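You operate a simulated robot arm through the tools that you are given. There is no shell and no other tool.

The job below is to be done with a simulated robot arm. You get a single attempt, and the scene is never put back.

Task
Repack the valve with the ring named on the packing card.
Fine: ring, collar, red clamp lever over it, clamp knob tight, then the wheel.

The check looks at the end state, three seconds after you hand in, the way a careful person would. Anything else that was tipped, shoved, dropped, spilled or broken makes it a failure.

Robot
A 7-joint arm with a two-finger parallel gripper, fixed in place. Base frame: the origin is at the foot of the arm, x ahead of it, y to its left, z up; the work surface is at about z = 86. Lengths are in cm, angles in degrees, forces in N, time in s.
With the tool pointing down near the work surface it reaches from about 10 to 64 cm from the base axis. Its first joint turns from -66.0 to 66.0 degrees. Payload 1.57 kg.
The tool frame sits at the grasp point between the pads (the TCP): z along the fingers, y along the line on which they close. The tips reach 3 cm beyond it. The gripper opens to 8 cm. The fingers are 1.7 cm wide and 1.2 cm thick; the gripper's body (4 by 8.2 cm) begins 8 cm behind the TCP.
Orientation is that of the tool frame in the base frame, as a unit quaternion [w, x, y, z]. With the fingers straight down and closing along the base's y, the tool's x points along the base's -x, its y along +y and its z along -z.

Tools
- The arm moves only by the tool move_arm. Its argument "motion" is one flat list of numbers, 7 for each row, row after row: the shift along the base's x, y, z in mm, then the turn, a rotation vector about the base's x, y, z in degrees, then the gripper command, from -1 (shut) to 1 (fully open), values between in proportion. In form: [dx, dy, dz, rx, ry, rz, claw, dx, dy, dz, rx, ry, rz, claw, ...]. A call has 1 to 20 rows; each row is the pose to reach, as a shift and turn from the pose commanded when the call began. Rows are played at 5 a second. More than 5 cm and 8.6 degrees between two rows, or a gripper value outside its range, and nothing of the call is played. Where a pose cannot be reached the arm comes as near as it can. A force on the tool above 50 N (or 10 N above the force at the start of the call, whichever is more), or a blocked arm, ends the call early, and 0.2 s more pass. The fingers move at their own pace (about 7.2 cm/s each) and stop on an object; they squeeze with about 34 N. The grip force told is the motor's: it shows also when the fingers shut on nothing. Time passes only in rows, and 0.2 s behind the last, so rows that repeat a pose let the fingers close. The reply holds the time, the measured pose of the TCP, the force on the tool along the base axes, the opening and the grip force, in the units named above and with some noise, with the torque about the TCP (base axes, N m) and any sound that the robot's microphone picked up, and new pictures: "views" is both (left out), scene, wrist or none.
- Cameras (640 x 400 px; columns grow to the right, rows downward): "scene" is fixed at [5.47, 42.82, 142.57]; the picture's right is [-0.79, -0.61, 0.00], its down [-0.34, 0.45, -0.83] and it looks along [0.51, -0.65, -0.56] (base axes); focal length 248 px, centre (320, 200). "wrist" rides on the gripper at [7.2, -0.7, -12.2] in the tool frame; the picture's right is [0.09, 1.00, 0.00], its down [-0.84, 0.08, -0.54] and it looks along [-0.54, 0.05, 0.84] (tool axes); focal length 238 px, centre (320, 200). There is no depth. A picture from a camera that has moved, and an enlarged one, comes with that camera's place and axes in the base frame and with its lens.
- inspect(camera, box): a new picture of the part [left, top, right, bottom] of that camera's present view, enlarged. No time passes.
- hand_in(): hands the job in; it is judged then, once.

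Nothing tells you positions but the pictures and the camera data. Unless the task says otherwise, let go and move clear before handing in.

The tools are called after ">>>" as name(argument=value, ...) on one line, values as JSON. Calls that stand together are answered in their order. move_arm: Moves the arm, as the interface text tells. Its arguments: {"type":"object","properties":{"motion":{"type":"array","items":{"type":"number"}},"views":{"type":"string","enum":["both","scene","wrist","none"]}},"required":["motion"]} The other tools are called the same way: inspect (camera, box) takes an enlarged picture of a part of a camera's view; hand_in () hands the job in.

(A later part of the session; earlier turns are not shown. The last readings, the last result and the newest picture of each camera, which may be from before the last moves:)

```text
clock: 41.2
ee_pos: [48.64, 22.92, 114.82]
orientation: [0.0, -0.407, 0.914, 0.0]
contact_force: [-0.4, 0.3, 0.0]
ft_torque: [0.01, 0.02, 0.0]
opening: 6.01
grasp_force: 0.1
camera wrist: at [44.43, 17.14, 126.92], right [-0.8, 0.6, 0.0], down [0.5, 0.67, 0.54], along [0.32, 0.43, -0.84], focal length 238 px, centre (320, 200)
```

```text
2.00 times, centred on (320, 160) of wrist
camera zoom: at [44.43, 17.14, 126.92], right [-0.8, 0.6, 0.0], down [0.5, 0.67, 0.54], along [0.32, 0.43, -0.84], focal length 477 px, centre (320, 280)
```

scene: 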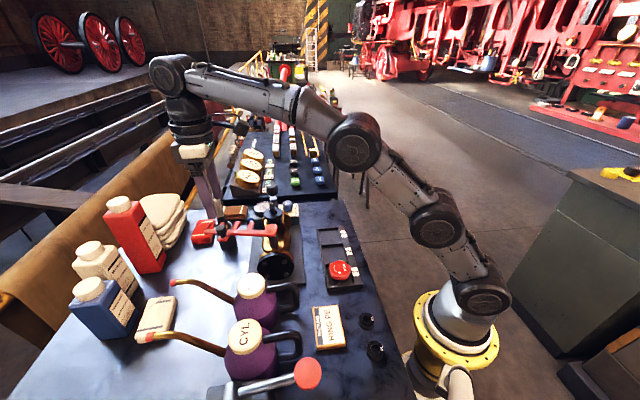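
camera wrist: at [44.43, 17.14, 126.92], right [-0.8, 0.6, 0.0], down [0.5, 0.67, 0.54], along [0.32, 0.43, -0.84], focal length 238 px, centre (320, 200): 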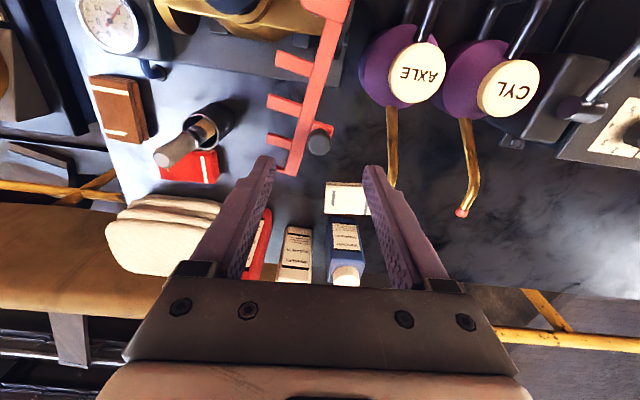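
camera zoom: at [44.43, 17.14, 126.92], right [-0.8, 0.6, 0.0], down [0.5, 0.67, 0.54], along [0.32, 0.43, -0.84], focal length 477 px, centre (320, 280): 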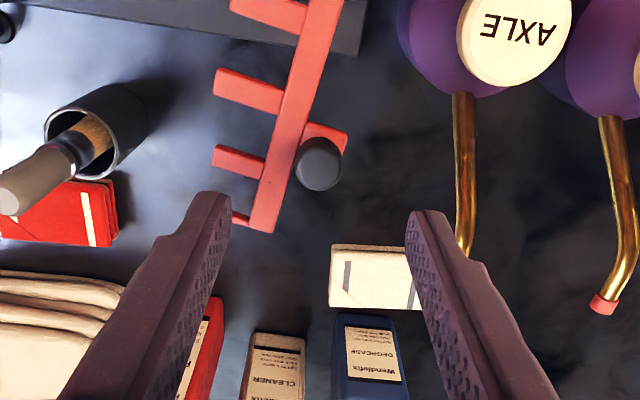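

The handle peg is directly under the TCP (≈(48.6, 22.9), top z≈106). I lower so the tips straddle it just above the lever and close to a loose cage around it.

>>> move_arm(motion=[0, 0, -25, 0, 0, 3.6, 0.5, 0, 0, -50, 0, 0, 3.6, 0.5, 0, 0, -73, 0, 0, 3.6, 0.5, 0, 0, -73, 0, 0, 3.6, 0.5])

>>> inspect(camera="wrist", box=[220, 80, 420, 260])

>>> inspect(camera="scene", box=[170, 170, 300, 270])

```text
clock: 42.2
ee_pos: [48.71, 22.82, 107.4]
orientation: [0.0, -0.435, 0.9, -0.001]
contact_force: [-0.1, -0.5, -0.3]
ft_torque: [0.02, 0.03, 0.02]
opening: 6.0
grasp_force: 0.0
camera wrist: at [44.76, 16.86, 119.59], right [-0.84, 0.55, 0.0], down [0.46, 0.7, 0.54], along [0.3, 0.45, -0.84], focal length 238 px, centre (320, 200)
```

scene: 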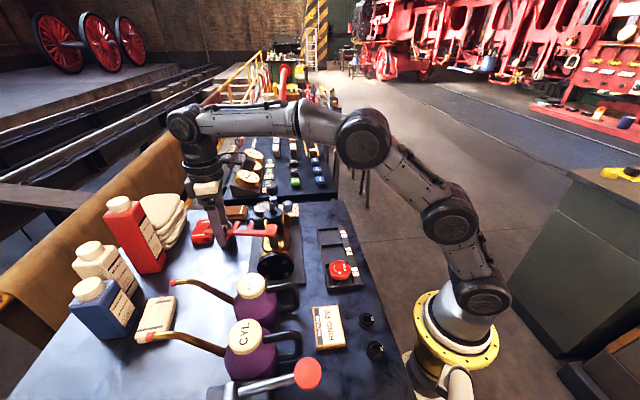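
wrist: 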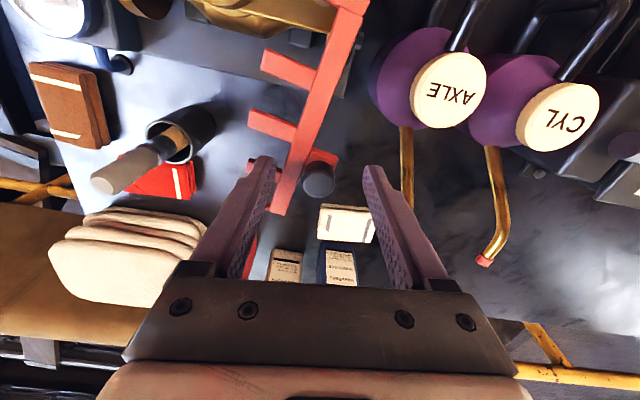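

```text
2.22 times, centred on (320, 170) of wrist
camera zoom: at [44.76, 16.86, 119.59], right [-0.84, 0.55, 0.0], down [0.46, 0.7, 0.54], along [0.3, 0.45, -0.84], focal length 530 px, centre (320, 267)
```

zoom: 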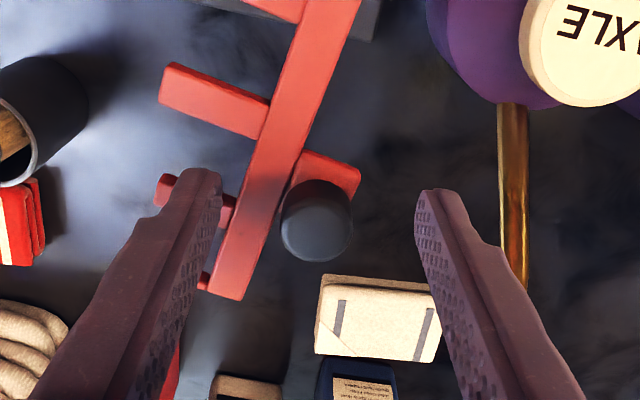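

```text
4.00 times, centred on (235, 220) of scene
camera zoom: at [5.47, 42.82, 142.57], right [-0.79, -0.61, 0.0], down [-0.34, 0.45, -0.83], along [0.51, -0.65, -0.56], focal length 990 px, centre (660, 120)
```

zoom: 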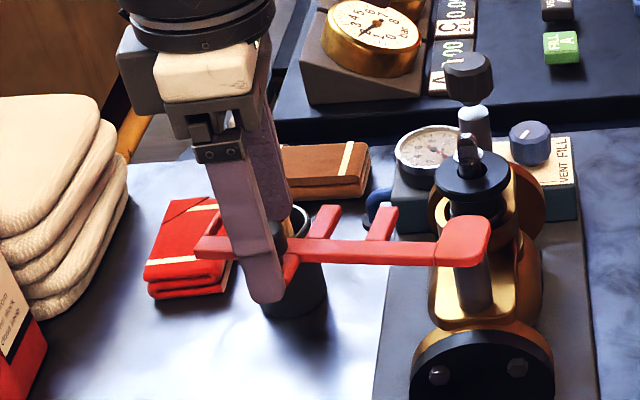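

The peg (Ø≈2.1) is exactly between the fingers. Narrowing to a 2.6 cm cage and starting the clockwise swing about the pivot near (42.15, 14.7).

>>> move_arm(motion=[0, 0, 0, 0, 0, 0, -0.35, 0, 0, 0, 0, 0, 0, -0.35, 0, 0, 0, 0, 0, 0, -0.35], views="wrist")

```text
clock: 43.0
ee_pos: [48.66, 22.87, 107.45]
orientation: [0.001, -0.435, 0.901, 0.0]
contact_force: [0.2, -0.9, 0.2]
ft_torque: [0.0, -0.01, -0.01]
opening: 2.61
grasp_force: 0.1
camera wrist: at [44.76, 16.87, 119.61], right [-0.84, 0.55, 0.0], down [0.46, 0.7, 0.54], along [0.3, 0.45, -0.84], focal length 238 px, centre (320, 200)
```

wrist: 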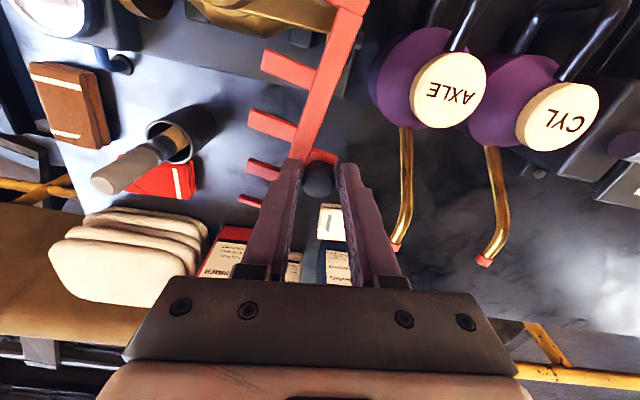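

Caged without contact. First half of the swing (40°), keeping the gripper turning with the lever.

>>> move_arm(motion=[7.0, -6.0, 0, 0, 0, -5, -0.35, 13.4, -12.5, 0, 0, 0, -10, -0.35, 19.3, -19.6, 0, 0, 0, -15, -0.35, 24.5, -27.1, 0, 0, 0, -20, -0.35, 29.0, -35.1, 0, 0, 0, -25, -0.35, 32.9, -43.5, 0, 0, 0, -30, -0.35, 36.0, -52.1, 0, 0, 0, -35, -0.35, 38.3, -61.0, 0, 0, 0, -40, -0.35, 38.3, -61.0, 0, 0, 0, -40, -0.35])

>>> inspect(camera="scene", box=[190, 170, 310, 270])

```text
clock: 45.0
ee_pos: [52.46, 16.76, 107.4]
orientation: [0.001, -0.1, 0.995, 0.0]
contact_force: [0.2, 0.6, 0.3]
ft_torque: [-0.03, 0.03, -0.03]
opening: 2.6
grasp_force: 0.0
camera wrist: at [45.65, 14.7, 119.57], right [-0.29, 0.96, 0.0], down [0.8, 0.24, 0.54], along [0.52, 0.16, -0.84], focal length 238 px, centre (320, 200)
```

scene: 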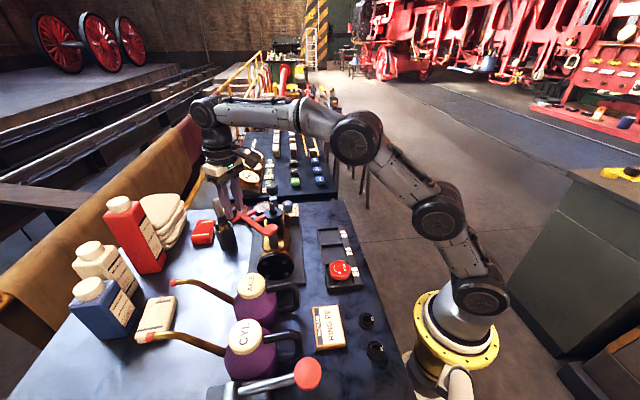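
wrist: 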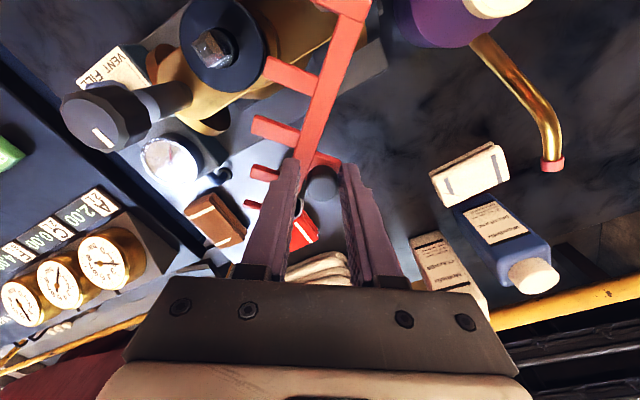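

```text
4.00 times, centred on (250, 220) of scene
camera zoom: at [5.48, 42.82, 142.57], right [-0.79, -0.61, 0.0], down [-0.34, 0.45, -0.83], along [0.51, -0.65, -0.56], focal length 990 px, centre (600, 120)
```

zoom: 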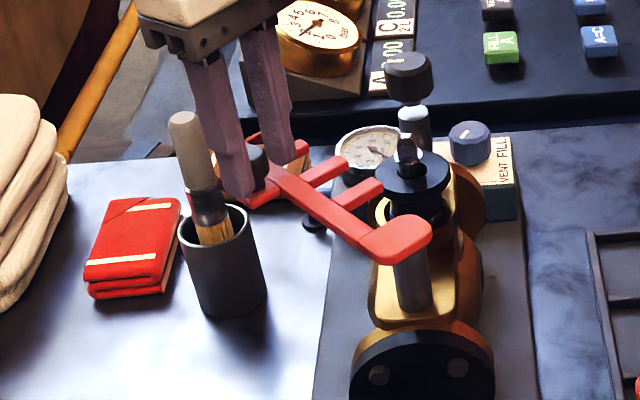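

The lever follows smoothly with no load. Continuing another 25° and checking that the tines pass over the collar flange.

>>> move_arm(motion=[1.5, -9.1, 0, 0, 0, -5, -0.35, 2.3, -18.2, 0, 0, 0, -10, -0.35, 2.2, -27.4, 0, 0, 0, -15, -0.35, 1.3, -36.5, 0, 0, 0, -20, -0.35, -0.3, -45.6, 0, 0, 0, -25, -0.35, -0.3, -45.6, 0, 0, 0, -25, -0.35])

>>> inspect(camera="scene", box=[220, 180, 310, 260])

>>> inspect(camera="wrist", box=[200, 0, 400, 200])

```text
clock: 46.4
ee_pos: [52.39, 12.2, 107.41]
orientation: [0.0, 0.118, 0.993, -0.001]
contact_force: [-0.6, 1.0, -0.2]
ft_torque: [0.03, -0.04, -0.02]
opening: 2.61
grasp_force: 0.3
camera wrist: at [45.37, 13.31, 119.55], right [0.14, 0.99, 0.0], down [0.83, -0.12, 0.54], along [0.54, -0.08, -0.84], focal length 238 px, centre (320, 200)
```

scene: 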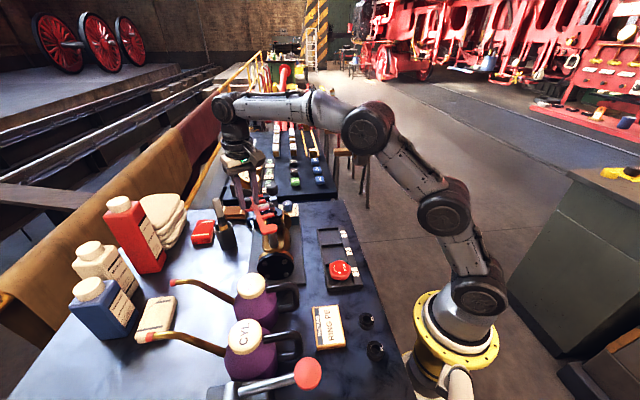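
wrist: 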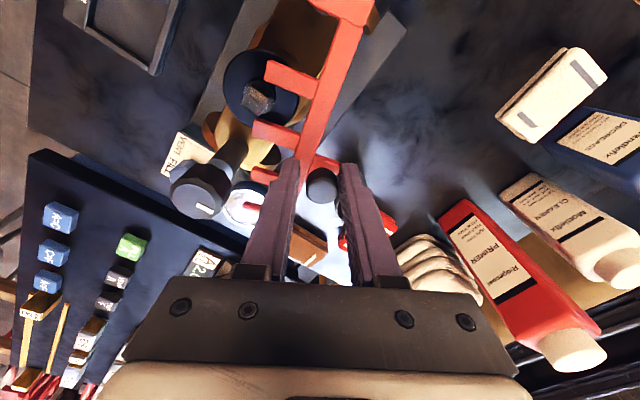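

```text
5.00 times, centred on (265, 220) of scene
camera zoom: at [5.47, 42.82, 142.57], right [-0.79, -0.61, 0.0], down [-0.34, 0.45, -0.83], along [0.51, -0.65, -0.56], focal length 1238 px, centre (595, 100)
```

zoom: 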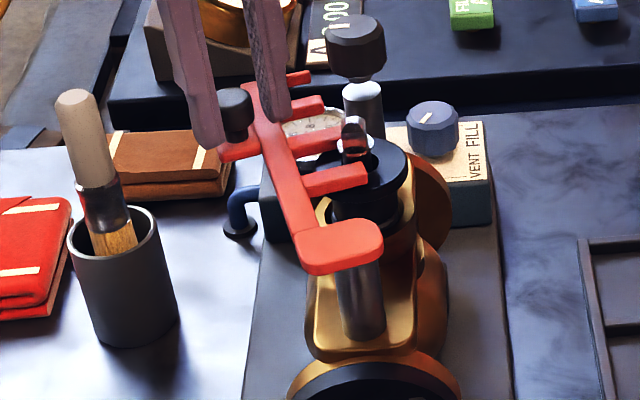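

```text
2.00 times, centred on (300, 100) of wrist
camera zoom: at [45.37, 13.31, 119.55], right [0.14, 0.99, 0.0], down [0.83, -0.12, 0.54], along [0.54, -0.08, -0.84], focal length 477 px, centre (360, 400)
```

zoom: 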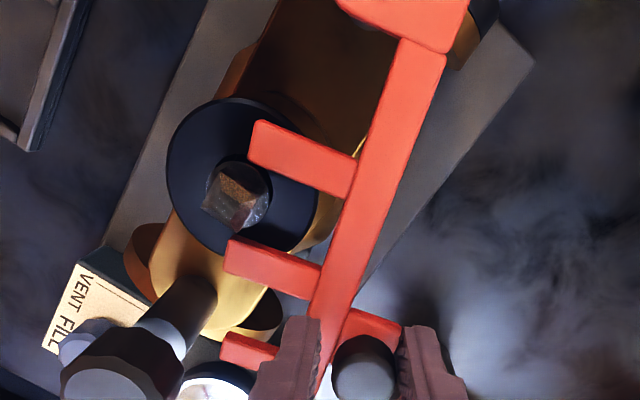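

Both inner tines are passing over the flange with the stem between them. Continuing 12° more, slowly, watching for contact.

>>> move_arm(motion=[-1.2, -4.5, 0, 0, 0, -2.5, -0.35, -2.4, -8.9, 0, 0, 0, -5, -0.35, -3.9, -13.2, 0, 0, 0, -7.5, -0.35, -5.6, -17.5, 0, 0, 0, -10, -0.35, -7.0, -21, 0, 0, 0, -12, -0.35, -7.0, -21, 0, 0, 0, -12, -0.35])

>>> inspect(camera="scene", box=[220, 180, 310, 260])

>>> inspect(camera="wrist", box=[200, 0, 400, 200])

```text
clock: 47.8
ee_pos: [51.72, 10.13, 107.31]
orientation: [0.0, 0.22, 0.975, 0.0]
contact_force: [1.2, 0.1, 0.2]
ft_torque: [-0.03, 0.0, 0.0]
opening: 2.64
grasp_force: 0.1
camera wrist: at [45.06, 12.64, 119.57], right [0.34, 0.94, 0.0], down [0.79, -0.29, 0.54], along [0.51, -0.19, -0.84], focal length 238 px, centre (320, 200)
```

scene: 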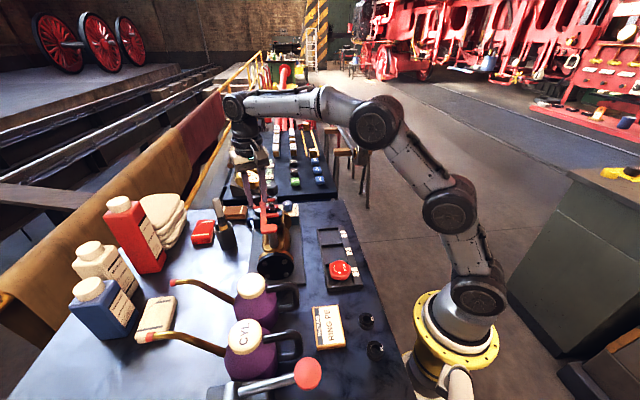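
wrist: 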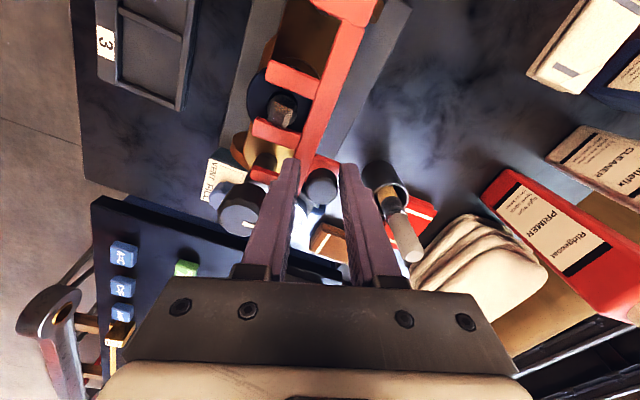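

```text
5.00 times, centred on (265, 220) of scene
camera zoom: at [5.47, 42.82, 142.57], right [-0.79, -0.61, 0.0], down [-0.34, 0.45, -0.83], along [0.51, -0.65, -0.56], focal length 1238 px, centre (595, 100)
```

zoom: 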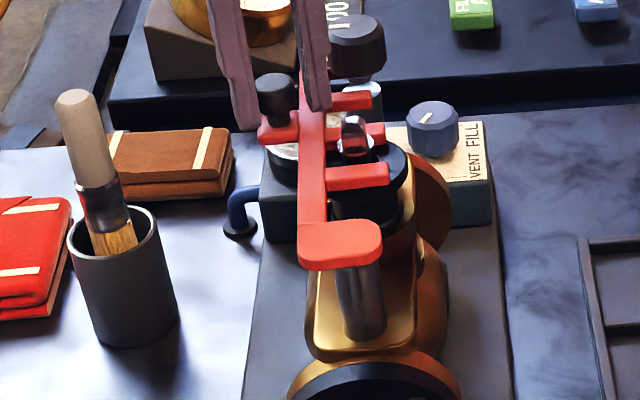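

```text
2.00 times, centred on (300, 100) of wrist
camera zoom: at [45.06, 12.64, 119.57], right [0.34, 0.94, 0.0], down [0.79, -0.29, 0.54], along [0.51, -0.19, -0.84], focal length 477 px, centre (360, 400)
```

zoom: 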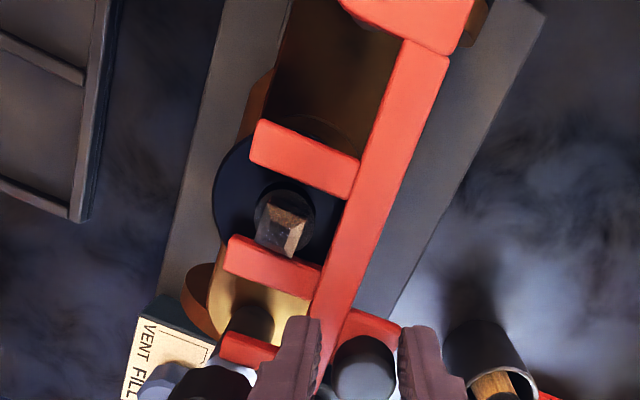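

Stem is well between the tines; the arm's inner edge still has a few millimetres to go. Advancing in 2° steps until it stops.

>>> move_arm(motion=[-1.6, -3.3, 0, 0, 0, -2, -0.35, -3.3, -6.6, 0, 0, 0, -4, -0.35, -5.1, -9.7, 0, 0, 0, -6, -0.35, -5.1, -9.7, 0, 0, 0, -6, -0.35])

>>> inspect(camera="scene", box=[220, 180, 310, 260])

>>> inspect(camera="wrist", box=[200, 0, 400, 200])

```text
clock: 48.8
ee_pos: [51.2, 9.29, 107.4]
orientation: [0.0, 0.271, 0.963, 0.0]
contact_force: [2.0, 8.4, -1.4]
ft_torque: [0.15, -0.1, 0.14]
opening: 3.43
grasp_force: 4.4
camera wrist: at [44.81, 12.46, 119.55], right [0.44, 0.9, 0.0], down [0.75, -0.37, 0.54], along [0.49, -0.24, -0.84], focal length 238 px, centre (320, 200)
```

scene: 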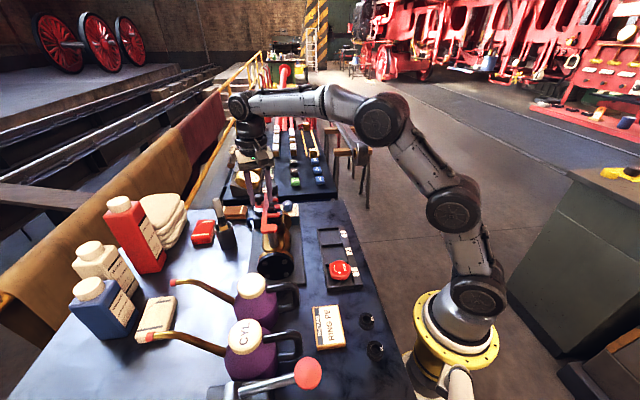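
wrist: 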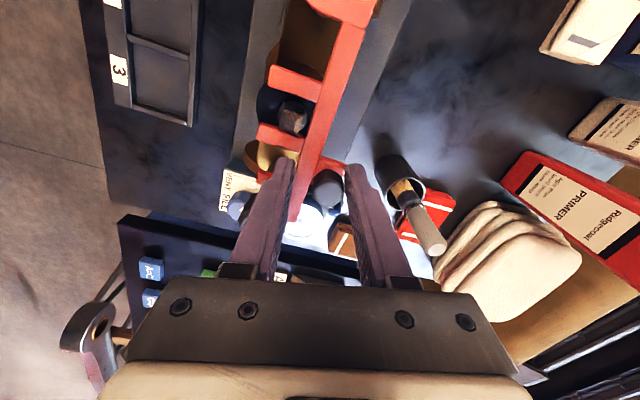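

```text
5.00 times, centred on (265, 220) of scene
camera zoom: at [5.48, 42.85, 142.56], right [-0.79, -0.61, 0.0], down [-0.34, 0.45, -0.83], along [0.51, -0.65, -0.56], focal length 1238 px, centre (595, 100)
```

zoom: 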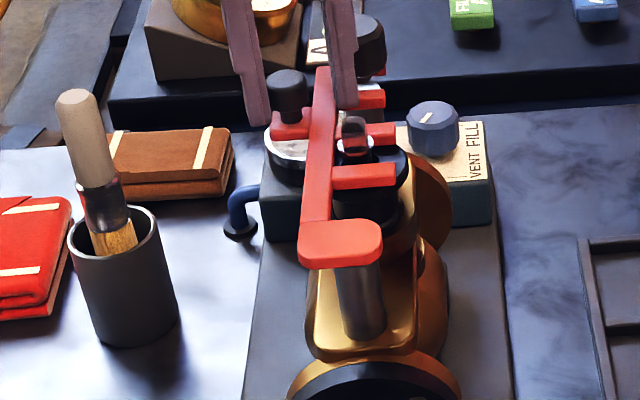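

```text
2.00 times, centred on (300, 100) of wrist
camera zoom: at [44.81, 12.46, 119.55], right [0.44, 0.9, 0.0], down [0.75, -0.37, 0.54], along [0.49, -0.24, -0.84], focal length 477 px, centre (360, 400)
```

zoom: 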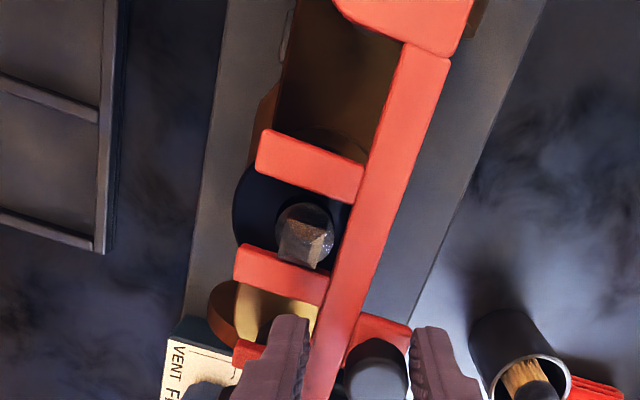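

The lever has come to a stop against the stem (about 8 N, cage pushed open). I open, rise clear, and look from above to verify it is fully over.

>>> move_arm(motion=[0, 0, 0, 0, 0, 0, 0.05, 0, 0, 0, 0, 0, 0, 0.05, 0, 0, 30, 0, 0, 0, 0.05, 0, 0, 65, 0, 0, 0, 0.05, 0, 0, 100, 0, 0, -4, 0.05, -20, 0, 110, 0, 0, -8, 0.05, -38, 0, 110, 0, 0, -14, 0.05, -38, 0, 110, 0, 0, -14, 0.05])

>>> inspect(camera="wrist", box=[250, 50, 390, 230])

>>> inspect(camera="scene", box=[240, 180, 310, 260])

```text
clock: 50.6
ee_pos: [47.45, 9.09, 118.36]
orientation: [0.0, 0.387, 0.922, 0.0]
contact_force: [-0.6, 0.7, 0.0]
ft_torque: [-0.02, 0.02, 0.01]
opening: 4.2
grasp_force: 0.1
camera wrist: at [41.97, 13.86, 130.52], right [0.65, 0.76, 0.0], down [0.64, -0.54, 0.54], along [0.41, -0.35, -0.84], focal length 238 px, centre (320, 200)
```

scene: 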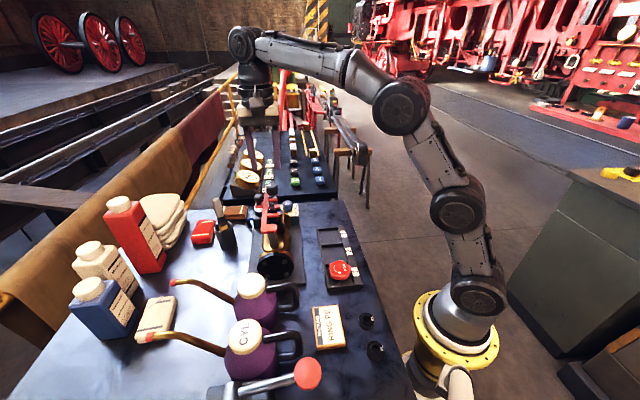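
wrist: 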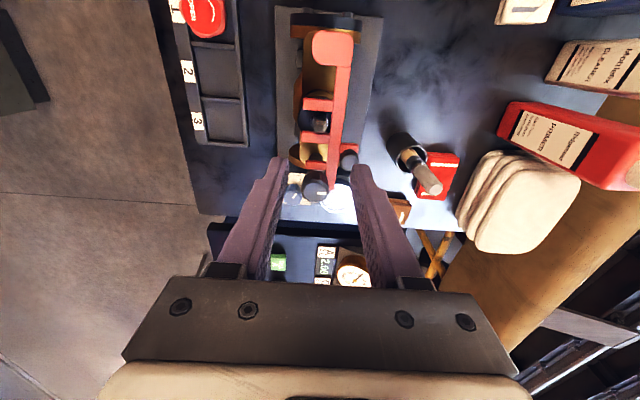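

```text
2.22 times, centred on (320, 140) of wrist
camera zoom: at [41.97, 13.86, 130.52], right [0.65, 0.76, 0.0], down [0.64, -0.54, 0.54], along [0.41, -0.35, -0.84], focal length 530 px, centre (320, 333)
```

zoom: 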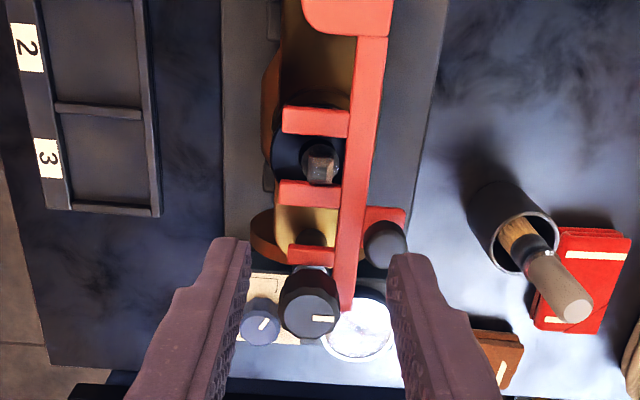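

```text
5.00 times, centred on (275, 220) of scene
camera zoom: at [5.47, 42.82, 142.57], right [-0.79, -0.61, 0.0], down [-0.34, 0.45, -0.83], along [0.51, -0.65, -0.56], focal length 1238 px, centre (545, 100)
```

zoom: 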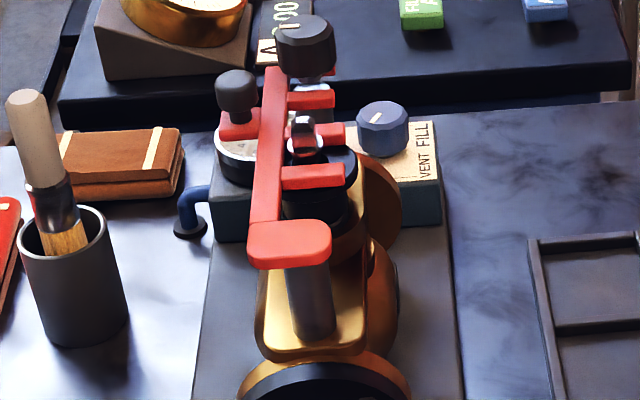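

The lever now lies over the collar: stem between the inner tines and stud between the outer tines under the knob. Next I go above the clamp knob near (52.2, 4.3) to measure it.

>>> move_arm(motion=[20, -20, -5, 0, 0, 0, 0.05, 40, -40, -15, 0, 0, 0, 0.05, 47, -49, -35, 0, 0, 0, 0.15, 47, -49, -43, 0, 0, 0, 0.15, 47, -49, -43, 0, 0, 0, 0.15], views="wrist")

>>> inspect(camera="wrist", box=[250, 60, 390, 230])

```text
clock: 51.8
ee_pos: [52.09, 4.15, 114.05]
orientation: [-0.001, 0.386, 0.923, 0.0]
contact_force: [0.0, -0.2, -0.1]
ft_torque: [0.02, 0.03, -0.03]
opening: 4.58
grasp_force: 0.1
camera wrist: at [46.69, 8.92, 126.21], right [0.64, 0.76, 0.0], down [0.64, -0.54, 0.54], along [0.41, -0.35, -0.84], focal length 238 px, centre (320, 200)
```

wrist: 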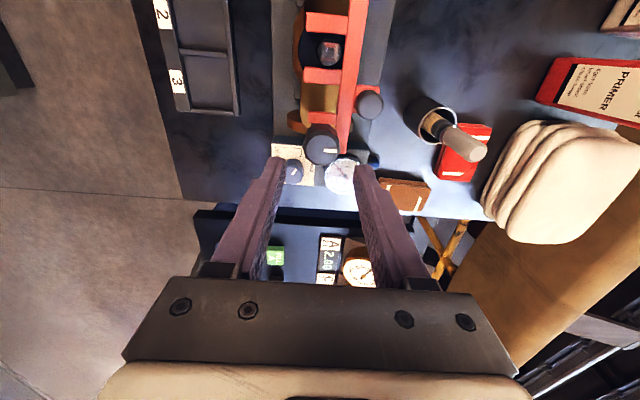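

```text
2.35 times, centred on (320, 145) of wrist
camera zoom: at [46.69, 8.92, 126.21], right [0.64, 0.76, 0.0], down [0.64, -0.54, 0.54], along [0.41, -0.35, -0.84], focal length 561 px, centre (320, 329)
```

zoom: 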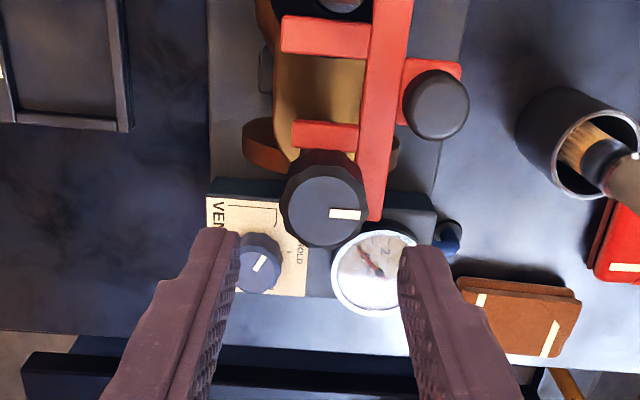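

Knob is nearly under the TCP. Lowering a bit for a second fix on its height and centre.

>>> move_arm(motion=[1.6, 0.6, -20, 0, 0, 0, 0.15, 1.6, 0.6, -40, 0, 0, 0, 0.15, 1.6, 0.6, -40, 0, 0, 0, 0.15], views="wrist")

>>> inspect(camera="wrist", box=[260, 80, 380, 220])

>>> inspect(camera="scene", box=[240, 170, 310, 250])

```text
clock: 52.6
ee_pos: [52.31, 4.26, 110.04]
orientation: [0.0, 0.386, 0.923, 0.0]
contact_force: [0.5, -0.5, 0.1]
ft_torque: [0.04, -0.02, 0.02]
opening: 4.6
grasp_force: 0.0
camera wrist: at [46.84, 9.01, 122.22], right [0.64, 0.76, 0.0], down [0.64, -0.54, 0.54], along [0.42, -0.35, -0.84], focal length 238 px, centre (320, 200)
```

wrist: 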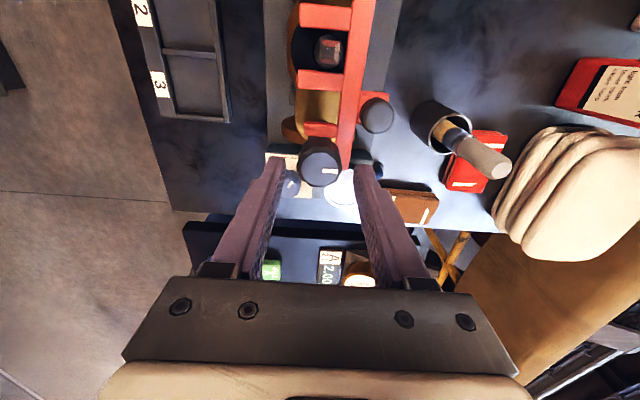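

```text
2.86 times, centred on (320, 150) of wrist
camera zoom: at [46.84, 9.01, 122.22], right [0.64, 0.76, 0.0], down [0.64, -0.54, 0.54], along [0.42, -0.35, -0.84], focal length 681 px, centre (320, 343)
```

zoom: 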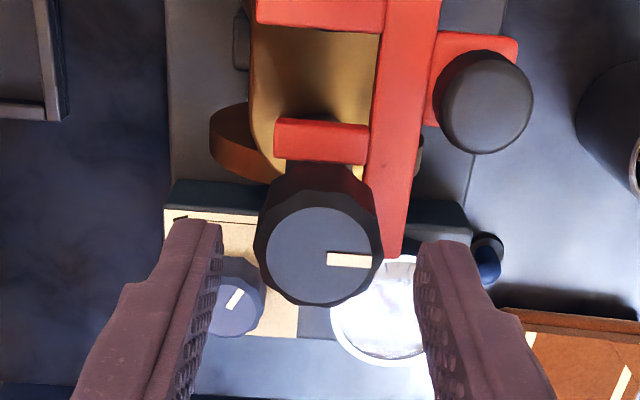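

```text
5.00 times, centred on (275, 210) of scene
camera zoom: at [5.47, 42.82, 142.57], right [-0.79, -0.61, 0.0], down [-0.34, 0.45, -0.83], along [0.51, -0.65, -0.56], focal length 1238 px, centre (545, 150)
```

zoom: 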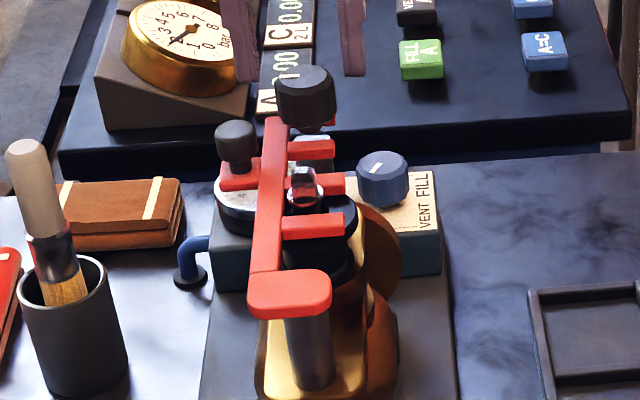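

Knob top is about z≈106.4 with its axis near (52.5, 4.25). I shift 2 mm and lower so the tips straddle the knob, staying above the lever.

>>> move_arm(motion=[1.5, -1.3, -12, 0, 0, 0, 0.15, 1.5, -1.3, -25, 0, 0, 0, 0.15, 1.5, -1.3, -25, 0, 0, 0, 0.15], views="wrist")

>>> inspect(camera="wrist", box=[260, 90, 380, 230])

>>> inspect(camera="scene", box=[240, 170, 310, 250])

```text
clock: 53.4
ee_pos: [52.51, 4.14, 107.59]
orientation: [-0.001, 0.386, 0.923, -0.001]
contact_force: [0.1, -0.7, 0.1]
ft_torque: [0.01, -0.01, 0.01]
opening: 4.58
grasp_force: 0.0
camera wrist: at [46.97, 8.88, 119.7], right [0.64, 0.76, 0.0], down [0.64, -0.54, 0.54], along [0.41, -0.35, -0.84], focal length 238 px, centre (320, 200)
```

wrist: 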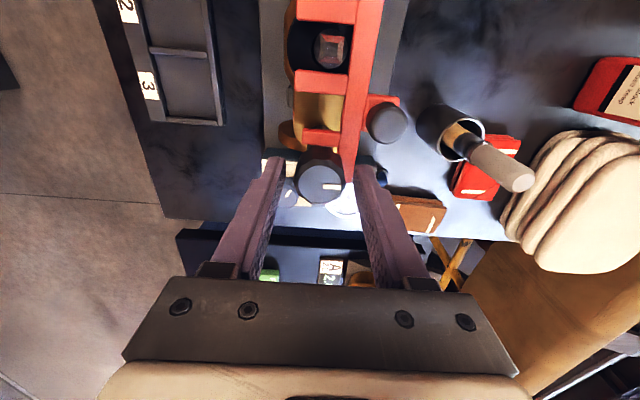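

```text
2.86 times, centred on (320, 160) of wrist
camera zoom: at [46.97, 8.88, 119.7], right [0.64, 0.76, 0.0], down [0.64, -0.54, 0.54], along [0.41, -0.35, -0.84], focal length 681 px, centre (320, 314)
```

zoom: 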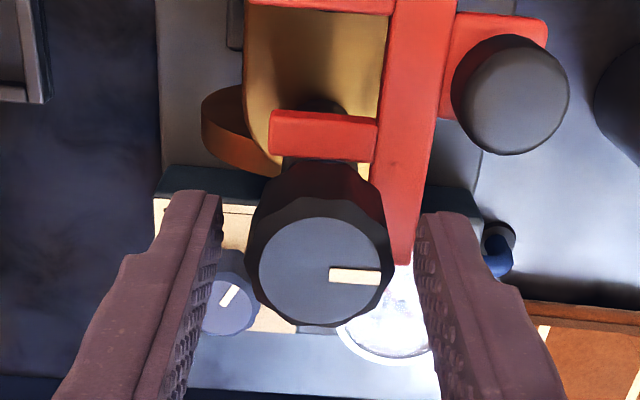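

```text
5.00 times, centred on (275, 210) of scene
camera zoom: at [5.47, 42.82, 142.57], right [-0.79, -0.61, 0.0], down [-0.34, 0.45, -0.83], along [0.51, -0.65, -0.56], focal length 1238 px, centre (545, 150)
```

zoom: 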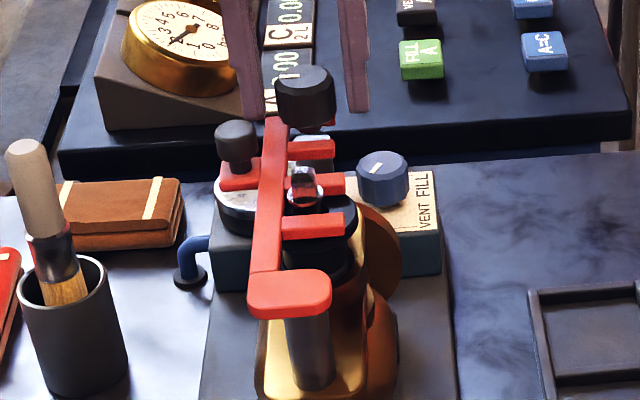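

The tips straddle the knob just above the lever. Closing gently to grip it and read its diameter.

>>> move_arm(motion=[0, 0, 0, 0, 0, 0, -0.1, 0, 0, 0, 0, 0, 0, -1, 0, 0, 0, 0, 0, 0, -1], views="wrist")

>>> inspect(camera="wrist", box=[260, 90, 380, 230])

```text
clock: 54.2
ee_pos: [52.41, 4.17, 107.54]
orientation: [0.0, 0.386, 0.923, 0.0]
contact_force: [-2.3, -1.1, -0.4]
ft_torque: [-0.15, -0.09, -0.01]
opening: 3.17
grasp_force: 40.2
camera wrist: at [46.96, 8.88, 119.71], right [0.64, 0.76, 0.0], down [0.64, -0.54, 0.54], along [0.41, -0.35, -0.84], focal length 238 px, centre (320, 200)
```

wrist: 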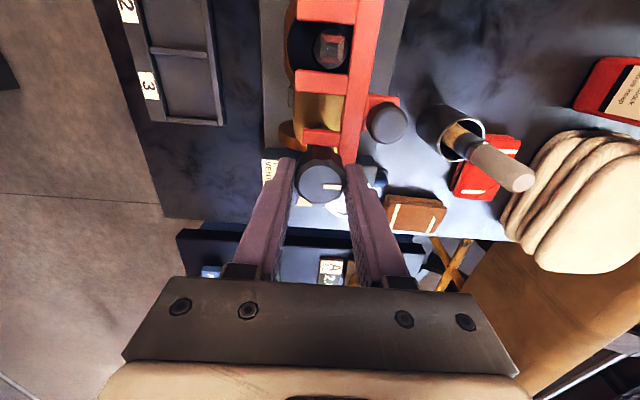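

```text
2.86 times, centred on (320, 160) of wrist
camera zoom: at [46.96, 8.88, 119.71], right [0.64, 0.76, 0.0], down [0.64, -0.54, 0.54], along [0.41, -0.35, -0.84], focal length 681 px, centre (320, 314)
```

zoom: 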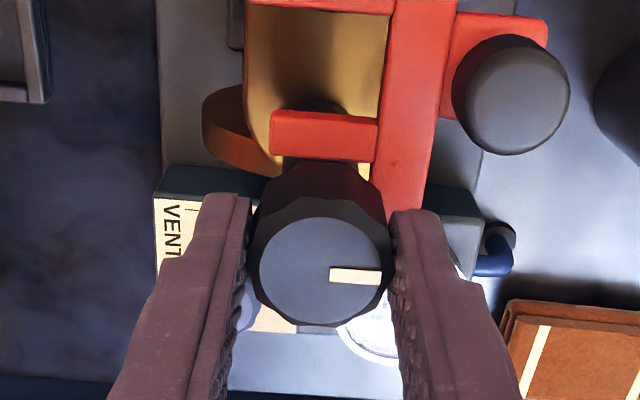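

Knob gripped (Ø3.17) and centred. Turning it clockwise 40° as a first test while watching the torque.

>>> move_arm(motion=[0, 0, 0, 0, 0, -8, -1, 0, 0, 0, 0, 0, -16, -1, 0, 0, 0, 0, 0, -24, -1, 0, 0, 0, 0, 0, -32, -1, 0, 0, 0, 0, 0, -40, -1, 0, 0, 0, 0, 0, -40, -1])

>>> inspect(camera="wrist", box=[260, 90, 380, 230])

>>> inspect(camera="scene", box=[240, 170, 310, 250])

```text
clock: 55.6
ee_pos: [52.45, 4.19, 107.65]
orientation: [-0.001, 0.679, 0.734, -0.001]
contact_force: [-10.2, -3.8, -3.6]
ft_torque: [0.65, 0.17, 0.01]
opening: 3.16
grasp_force: 40.4
camera wrist: at [51.24, 11.3, 119.71], right [0.99, 0.17, 0.0], down [0.14, -0.83, 0.54], along [0.09, -0.53, -0.84], focal length 238 px, centre (320, 200)
```

scene: 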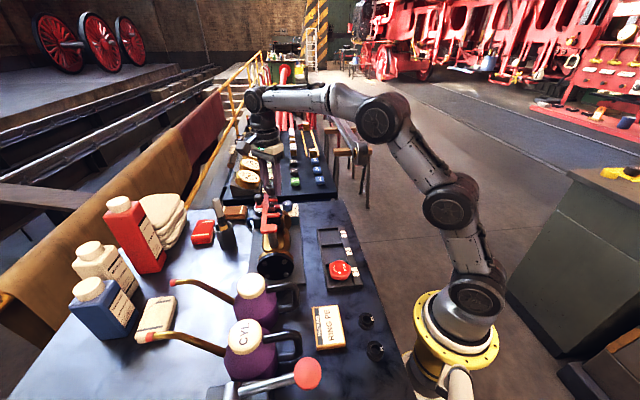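
wrist: 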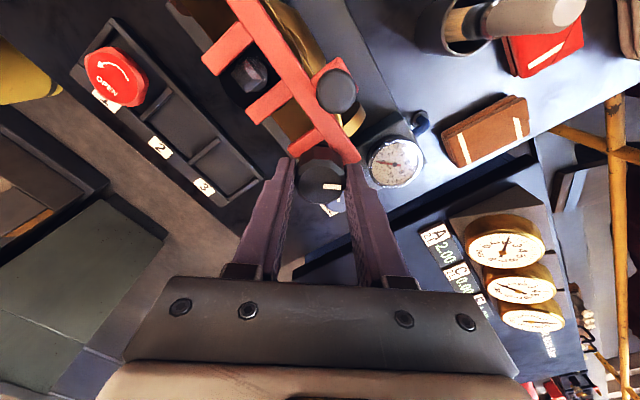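

```text
2.86 times, centred on (320, 160) of wrist
camera zoom: at [51.24, 11.3, 119.71], right [0.99, 0.17, 0.0], down [0.14, -0.83, 0.54], along [0.09, -0.53, -0.84], focal length 681 px, centre (320, 314)
```

zoom: 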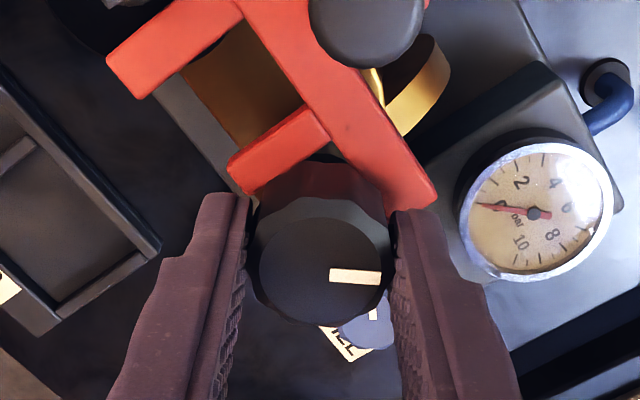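

```text
5.00 times, centred on (275, 210) of scene
camera zoom: at [5.45, 42.8, 142.58], right [-0.79, -0.61, 0.0], down [-0.34, 0.45, -0.83], along [0.51, -0.65, -0.56], focal length 1238 px, centre (545, 150)
```

zoom: 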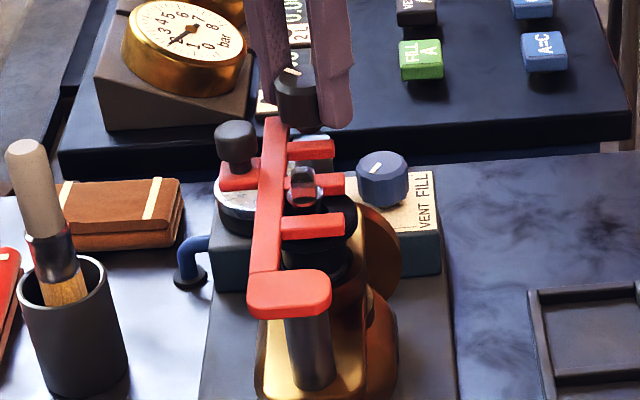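

The knob turns freely with the gripper (40° so far). The side force shows my axis is 3 mm off; the knob axis is about (52.2, 4.55). I'll open, recentre, and turn back for a long clockwise stroke.

>>> move_arm(motion=[0, 0, 0, 0, 0, 0, 0.15, 0, 0, 0, 0, 0, 0, 0.15, -2.1, 2.4, 0, 0, 0, 8, 0.15, -2.1, 2.4, 0, 0, 0, 16, 0.15, -2.1, 2.4, 0, 0, 0, 24, 0.15, -2.1, 2.4, 0, 0, 0, 32, 0.15, -2.1, 2.4, 0, 0, 0, 40, 0.15, -2.1, 2.4, 0, 0, 0, 48, 0.15, -2.1, 2.4, 0, 0, 0, 56, 0.15, -2.1, 2.4, 0, 0, 0, 64, 0.15, -2.1, 2.4, 0, 0, 0, 72, 0.15, -2.1, 2.4, 0, 0, 0, 80, 0.15, -2.1, 2.4, 0, 0, 0, 88, 0.15, -2.1, 2.4, 0, 0, 0, 96, 0.15, -2.1, 2.4, 0, 0, 0, 104, 0.15, -2.1, 2.4, 0, 0, 0, 112, 0.15, -2.1, 2.4, 0, 0, 0, 120, 0.15, -2.1, 2.4, 0, 0, 0, 128, 0.15, -2.1, 2.4, 0, 0, 0, 136, 0.15, -2.1, 2.4, 0, 0, 0, 142, 0.15])

>>> inspect(camera="wrist", box=[260, 90, 380, 230])

```text
clock: 59.8
ee_pos: [52.22, 4.46, 107.68]
orientation: [0.001, -0.475, 0.88, 0.0]
contact_force: [-0.7, 0.0, -0.4]
ft_torque: [0.01, -0.02, -0.02]
opening: 4.62
grasp_force: 0.1
camera wrist: at [48.94, -1.91, 119.74], right [-0.88, 0.47, 0.0], down [0.39, 0.74, 0.54], along [0.25, 0.48, -0.84], focal length 238 px, centre (320, 200)
```

scene: 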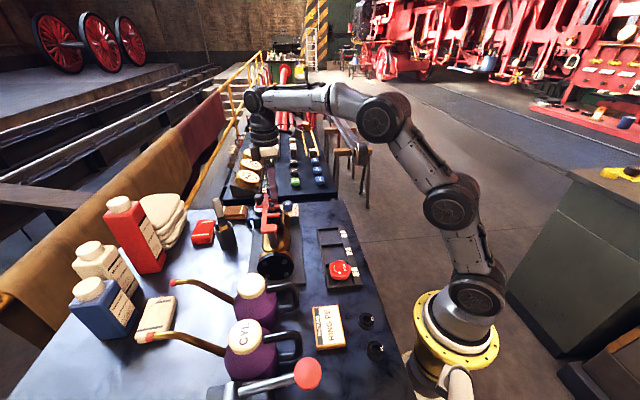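
wrist: 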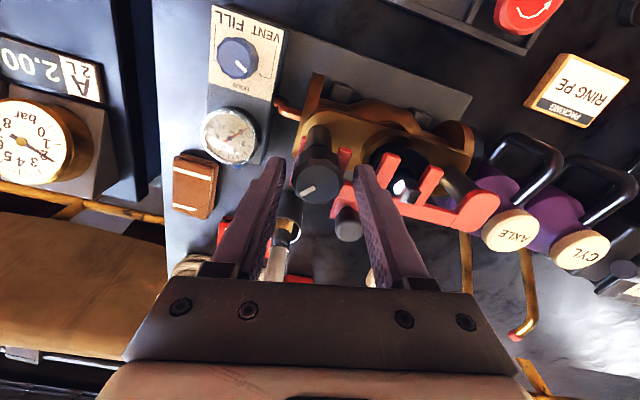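

```text
2.86 times, centred on (320, 160) of wrist
camera zoom: at [48.94, -1.91, 119.74], right [-0.88, 0.47, 0.0], down [0.39, 0.74, 0.54], along [0.25, 0.48, -0.84], focal length 681 px, centre (320, 314)
```

zoom: 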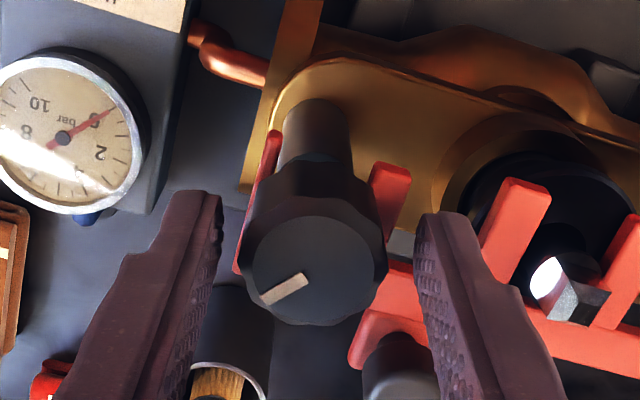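

Good view: the stud sits between the outer tines, knob above them. Gripping and making a long clockwise stroke.

>>> move_arm(motion=[0, 0, 0, 0, 0, 0, -1, 0, 0, 0, 0, 0, 0, -1, 0, 0, 0, 0, 0, -8, -1, 0, 0, 0, 0, 0, -16, -1, 0, 0, 0, 0, 0, -24, -1, 0, 0, 0, 0, 0, -32, -1, 0, 0, 0, 0, 0, -40, -1, 0, 0, 0, 0, 0, -48, -1, 0, 0, 0, 0, 0, -56, -1, 0, 0, 0, 0, 0, -64, -1, 0, 0, 0, 0, 0, -72, -1, 0, 0, 0, 0, 0, -80, -1], views="wrist")

>>> inspect(camera="wrist", box=[260, 90, 380, 230])

```text
clock: 62.4
ee_pos: [52.4, 4.14, 107.5]
orientation: [0.003, 0.204, 0.979, -0.001]
contact_force: [18.3, -17.3, 1.2]
ft_torque: [-0.23, -0.25, 0.04]
opening: 3.17
grasp_force: 40.0
camera wrist: at [45.57, 6.59, 119.7], right [0.31, 0.95, 0.0], down [0.8, -0.26, 0.55], along [0.52, -0.17, -0.84], focal length 238 px, centre (320, 200)
```

wrist: 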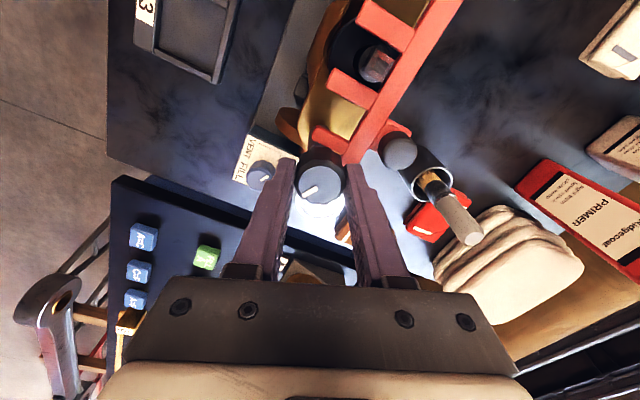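

```text
2.86 times, centred on (320, 160) of wrist
camera zoom: at [45.57, 6.59, 119.7], right [0.31, 0.95, 0.0], down [0.8, -0.26, 0.55], along [0.52, -0.17, -0.84], focal length 681 px, centre (320, 314)
```

zoom: 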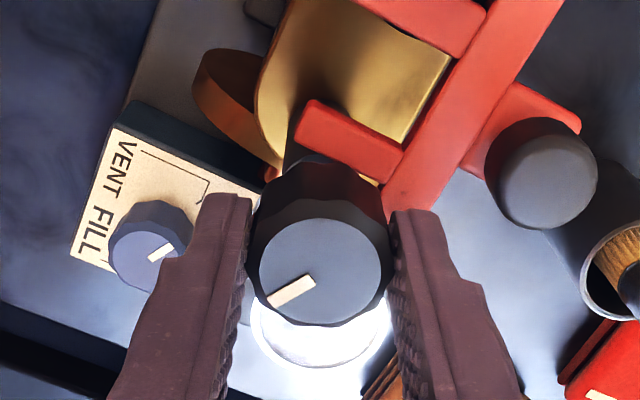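

Knob has turned 120° in total with hardly any torque; the side load indicates the true axis is about (52.32, 4.40). Regripping centred there and continuing clockwise.

>>> move_arm(motion=[0, 0, 0, 0, 0, 0, 0.1, 1.1, -1.5, 0, 0, 0, 0, 0.1, 1.1, -1.5, 0, 0, 0, 0, -1, 1.1, -1.5, 0, 0, 0, 0, -1, 1.1, -1.5, 0, 0, 0, 0, -1, 1.1, -1.5, 0, 0, 0, -8, -1, 1.1, -1.5, 0, 0, 0, -16, -1, 1.1, -1.5, 0, 0, 0, -24, -1, 1.1, -1.5, 0, 0, 0, -32, -1, 1.1, -1.5, 0, 0, 0, -40, -1, 1.1, -1.5, 0, 0, 0, -48, -1, 1.1, -1.5, 0, 0, 0, -56, -1, 1.1, -1.5, 0, 0, 0, -64, -1], views="wrist")

>>> inspect(camera="wrist", box=[260, 90, 380, 230])

>>> inspect(camera="scene", box=[240, 170, 310, 250])

```text
clock: 65.2
ee_pos: [52.28, 4.17, 107.63]
orientation: [0.001, 0.692, 0.722, 0.0]
contact_force: [-6.3, 0.7, -8.2]
ft_torque: [-0.11, -0.05, 0.21]
opening: 3.16
grasp_force: 40.1
camera wrist: at [51.45, 11.39, 119.68], right [0.99, 0.13, 0.0], down [0.11, -0.83, 0.54], along [0.07, -0.54, -0.84], focal length 238 px, centre (320, 200)
```

wrist: 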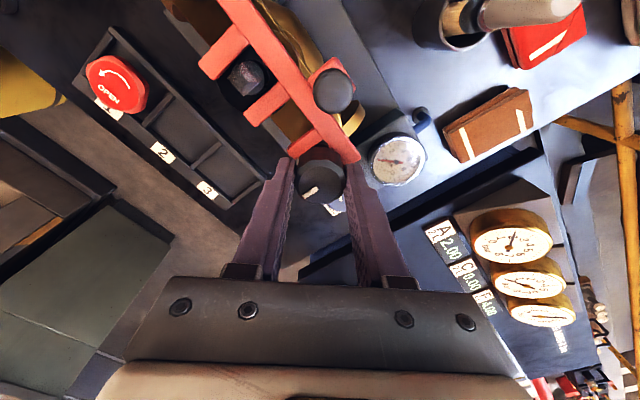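

```text
2.86 times, centred on (320, 160) of wrist
camera zoom: at [51.45, 11.39, 119.68], right [0.99, 0.13, 0.0], down [0.11, -0.83, 0.54], along [0.07, -0.54, -0.84], focal length 681 px, centre (320, 314)
```

zoom: 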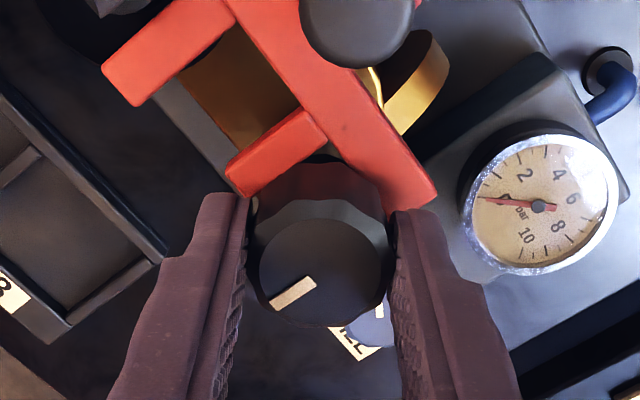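

```text
5.00 times, centred on (275, 210) of scene
camera zoom: at [5.47, 42.82, 142.57], right [-0.79, -0.61, 0.0], down [-0.34, 0.45, -0.83], along [0.51, -0.65, -0.56], focal length 1238 px, centre (545, 150)
```

zoom: 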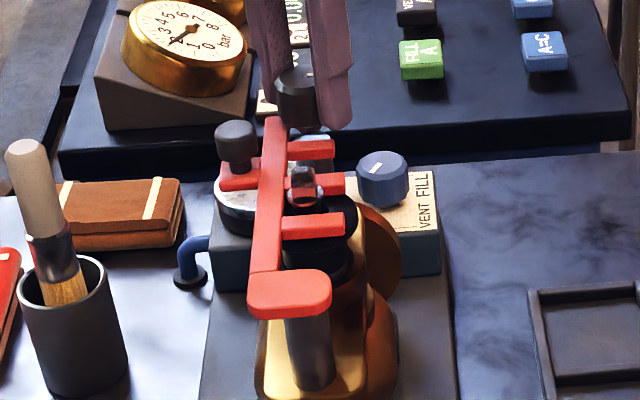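

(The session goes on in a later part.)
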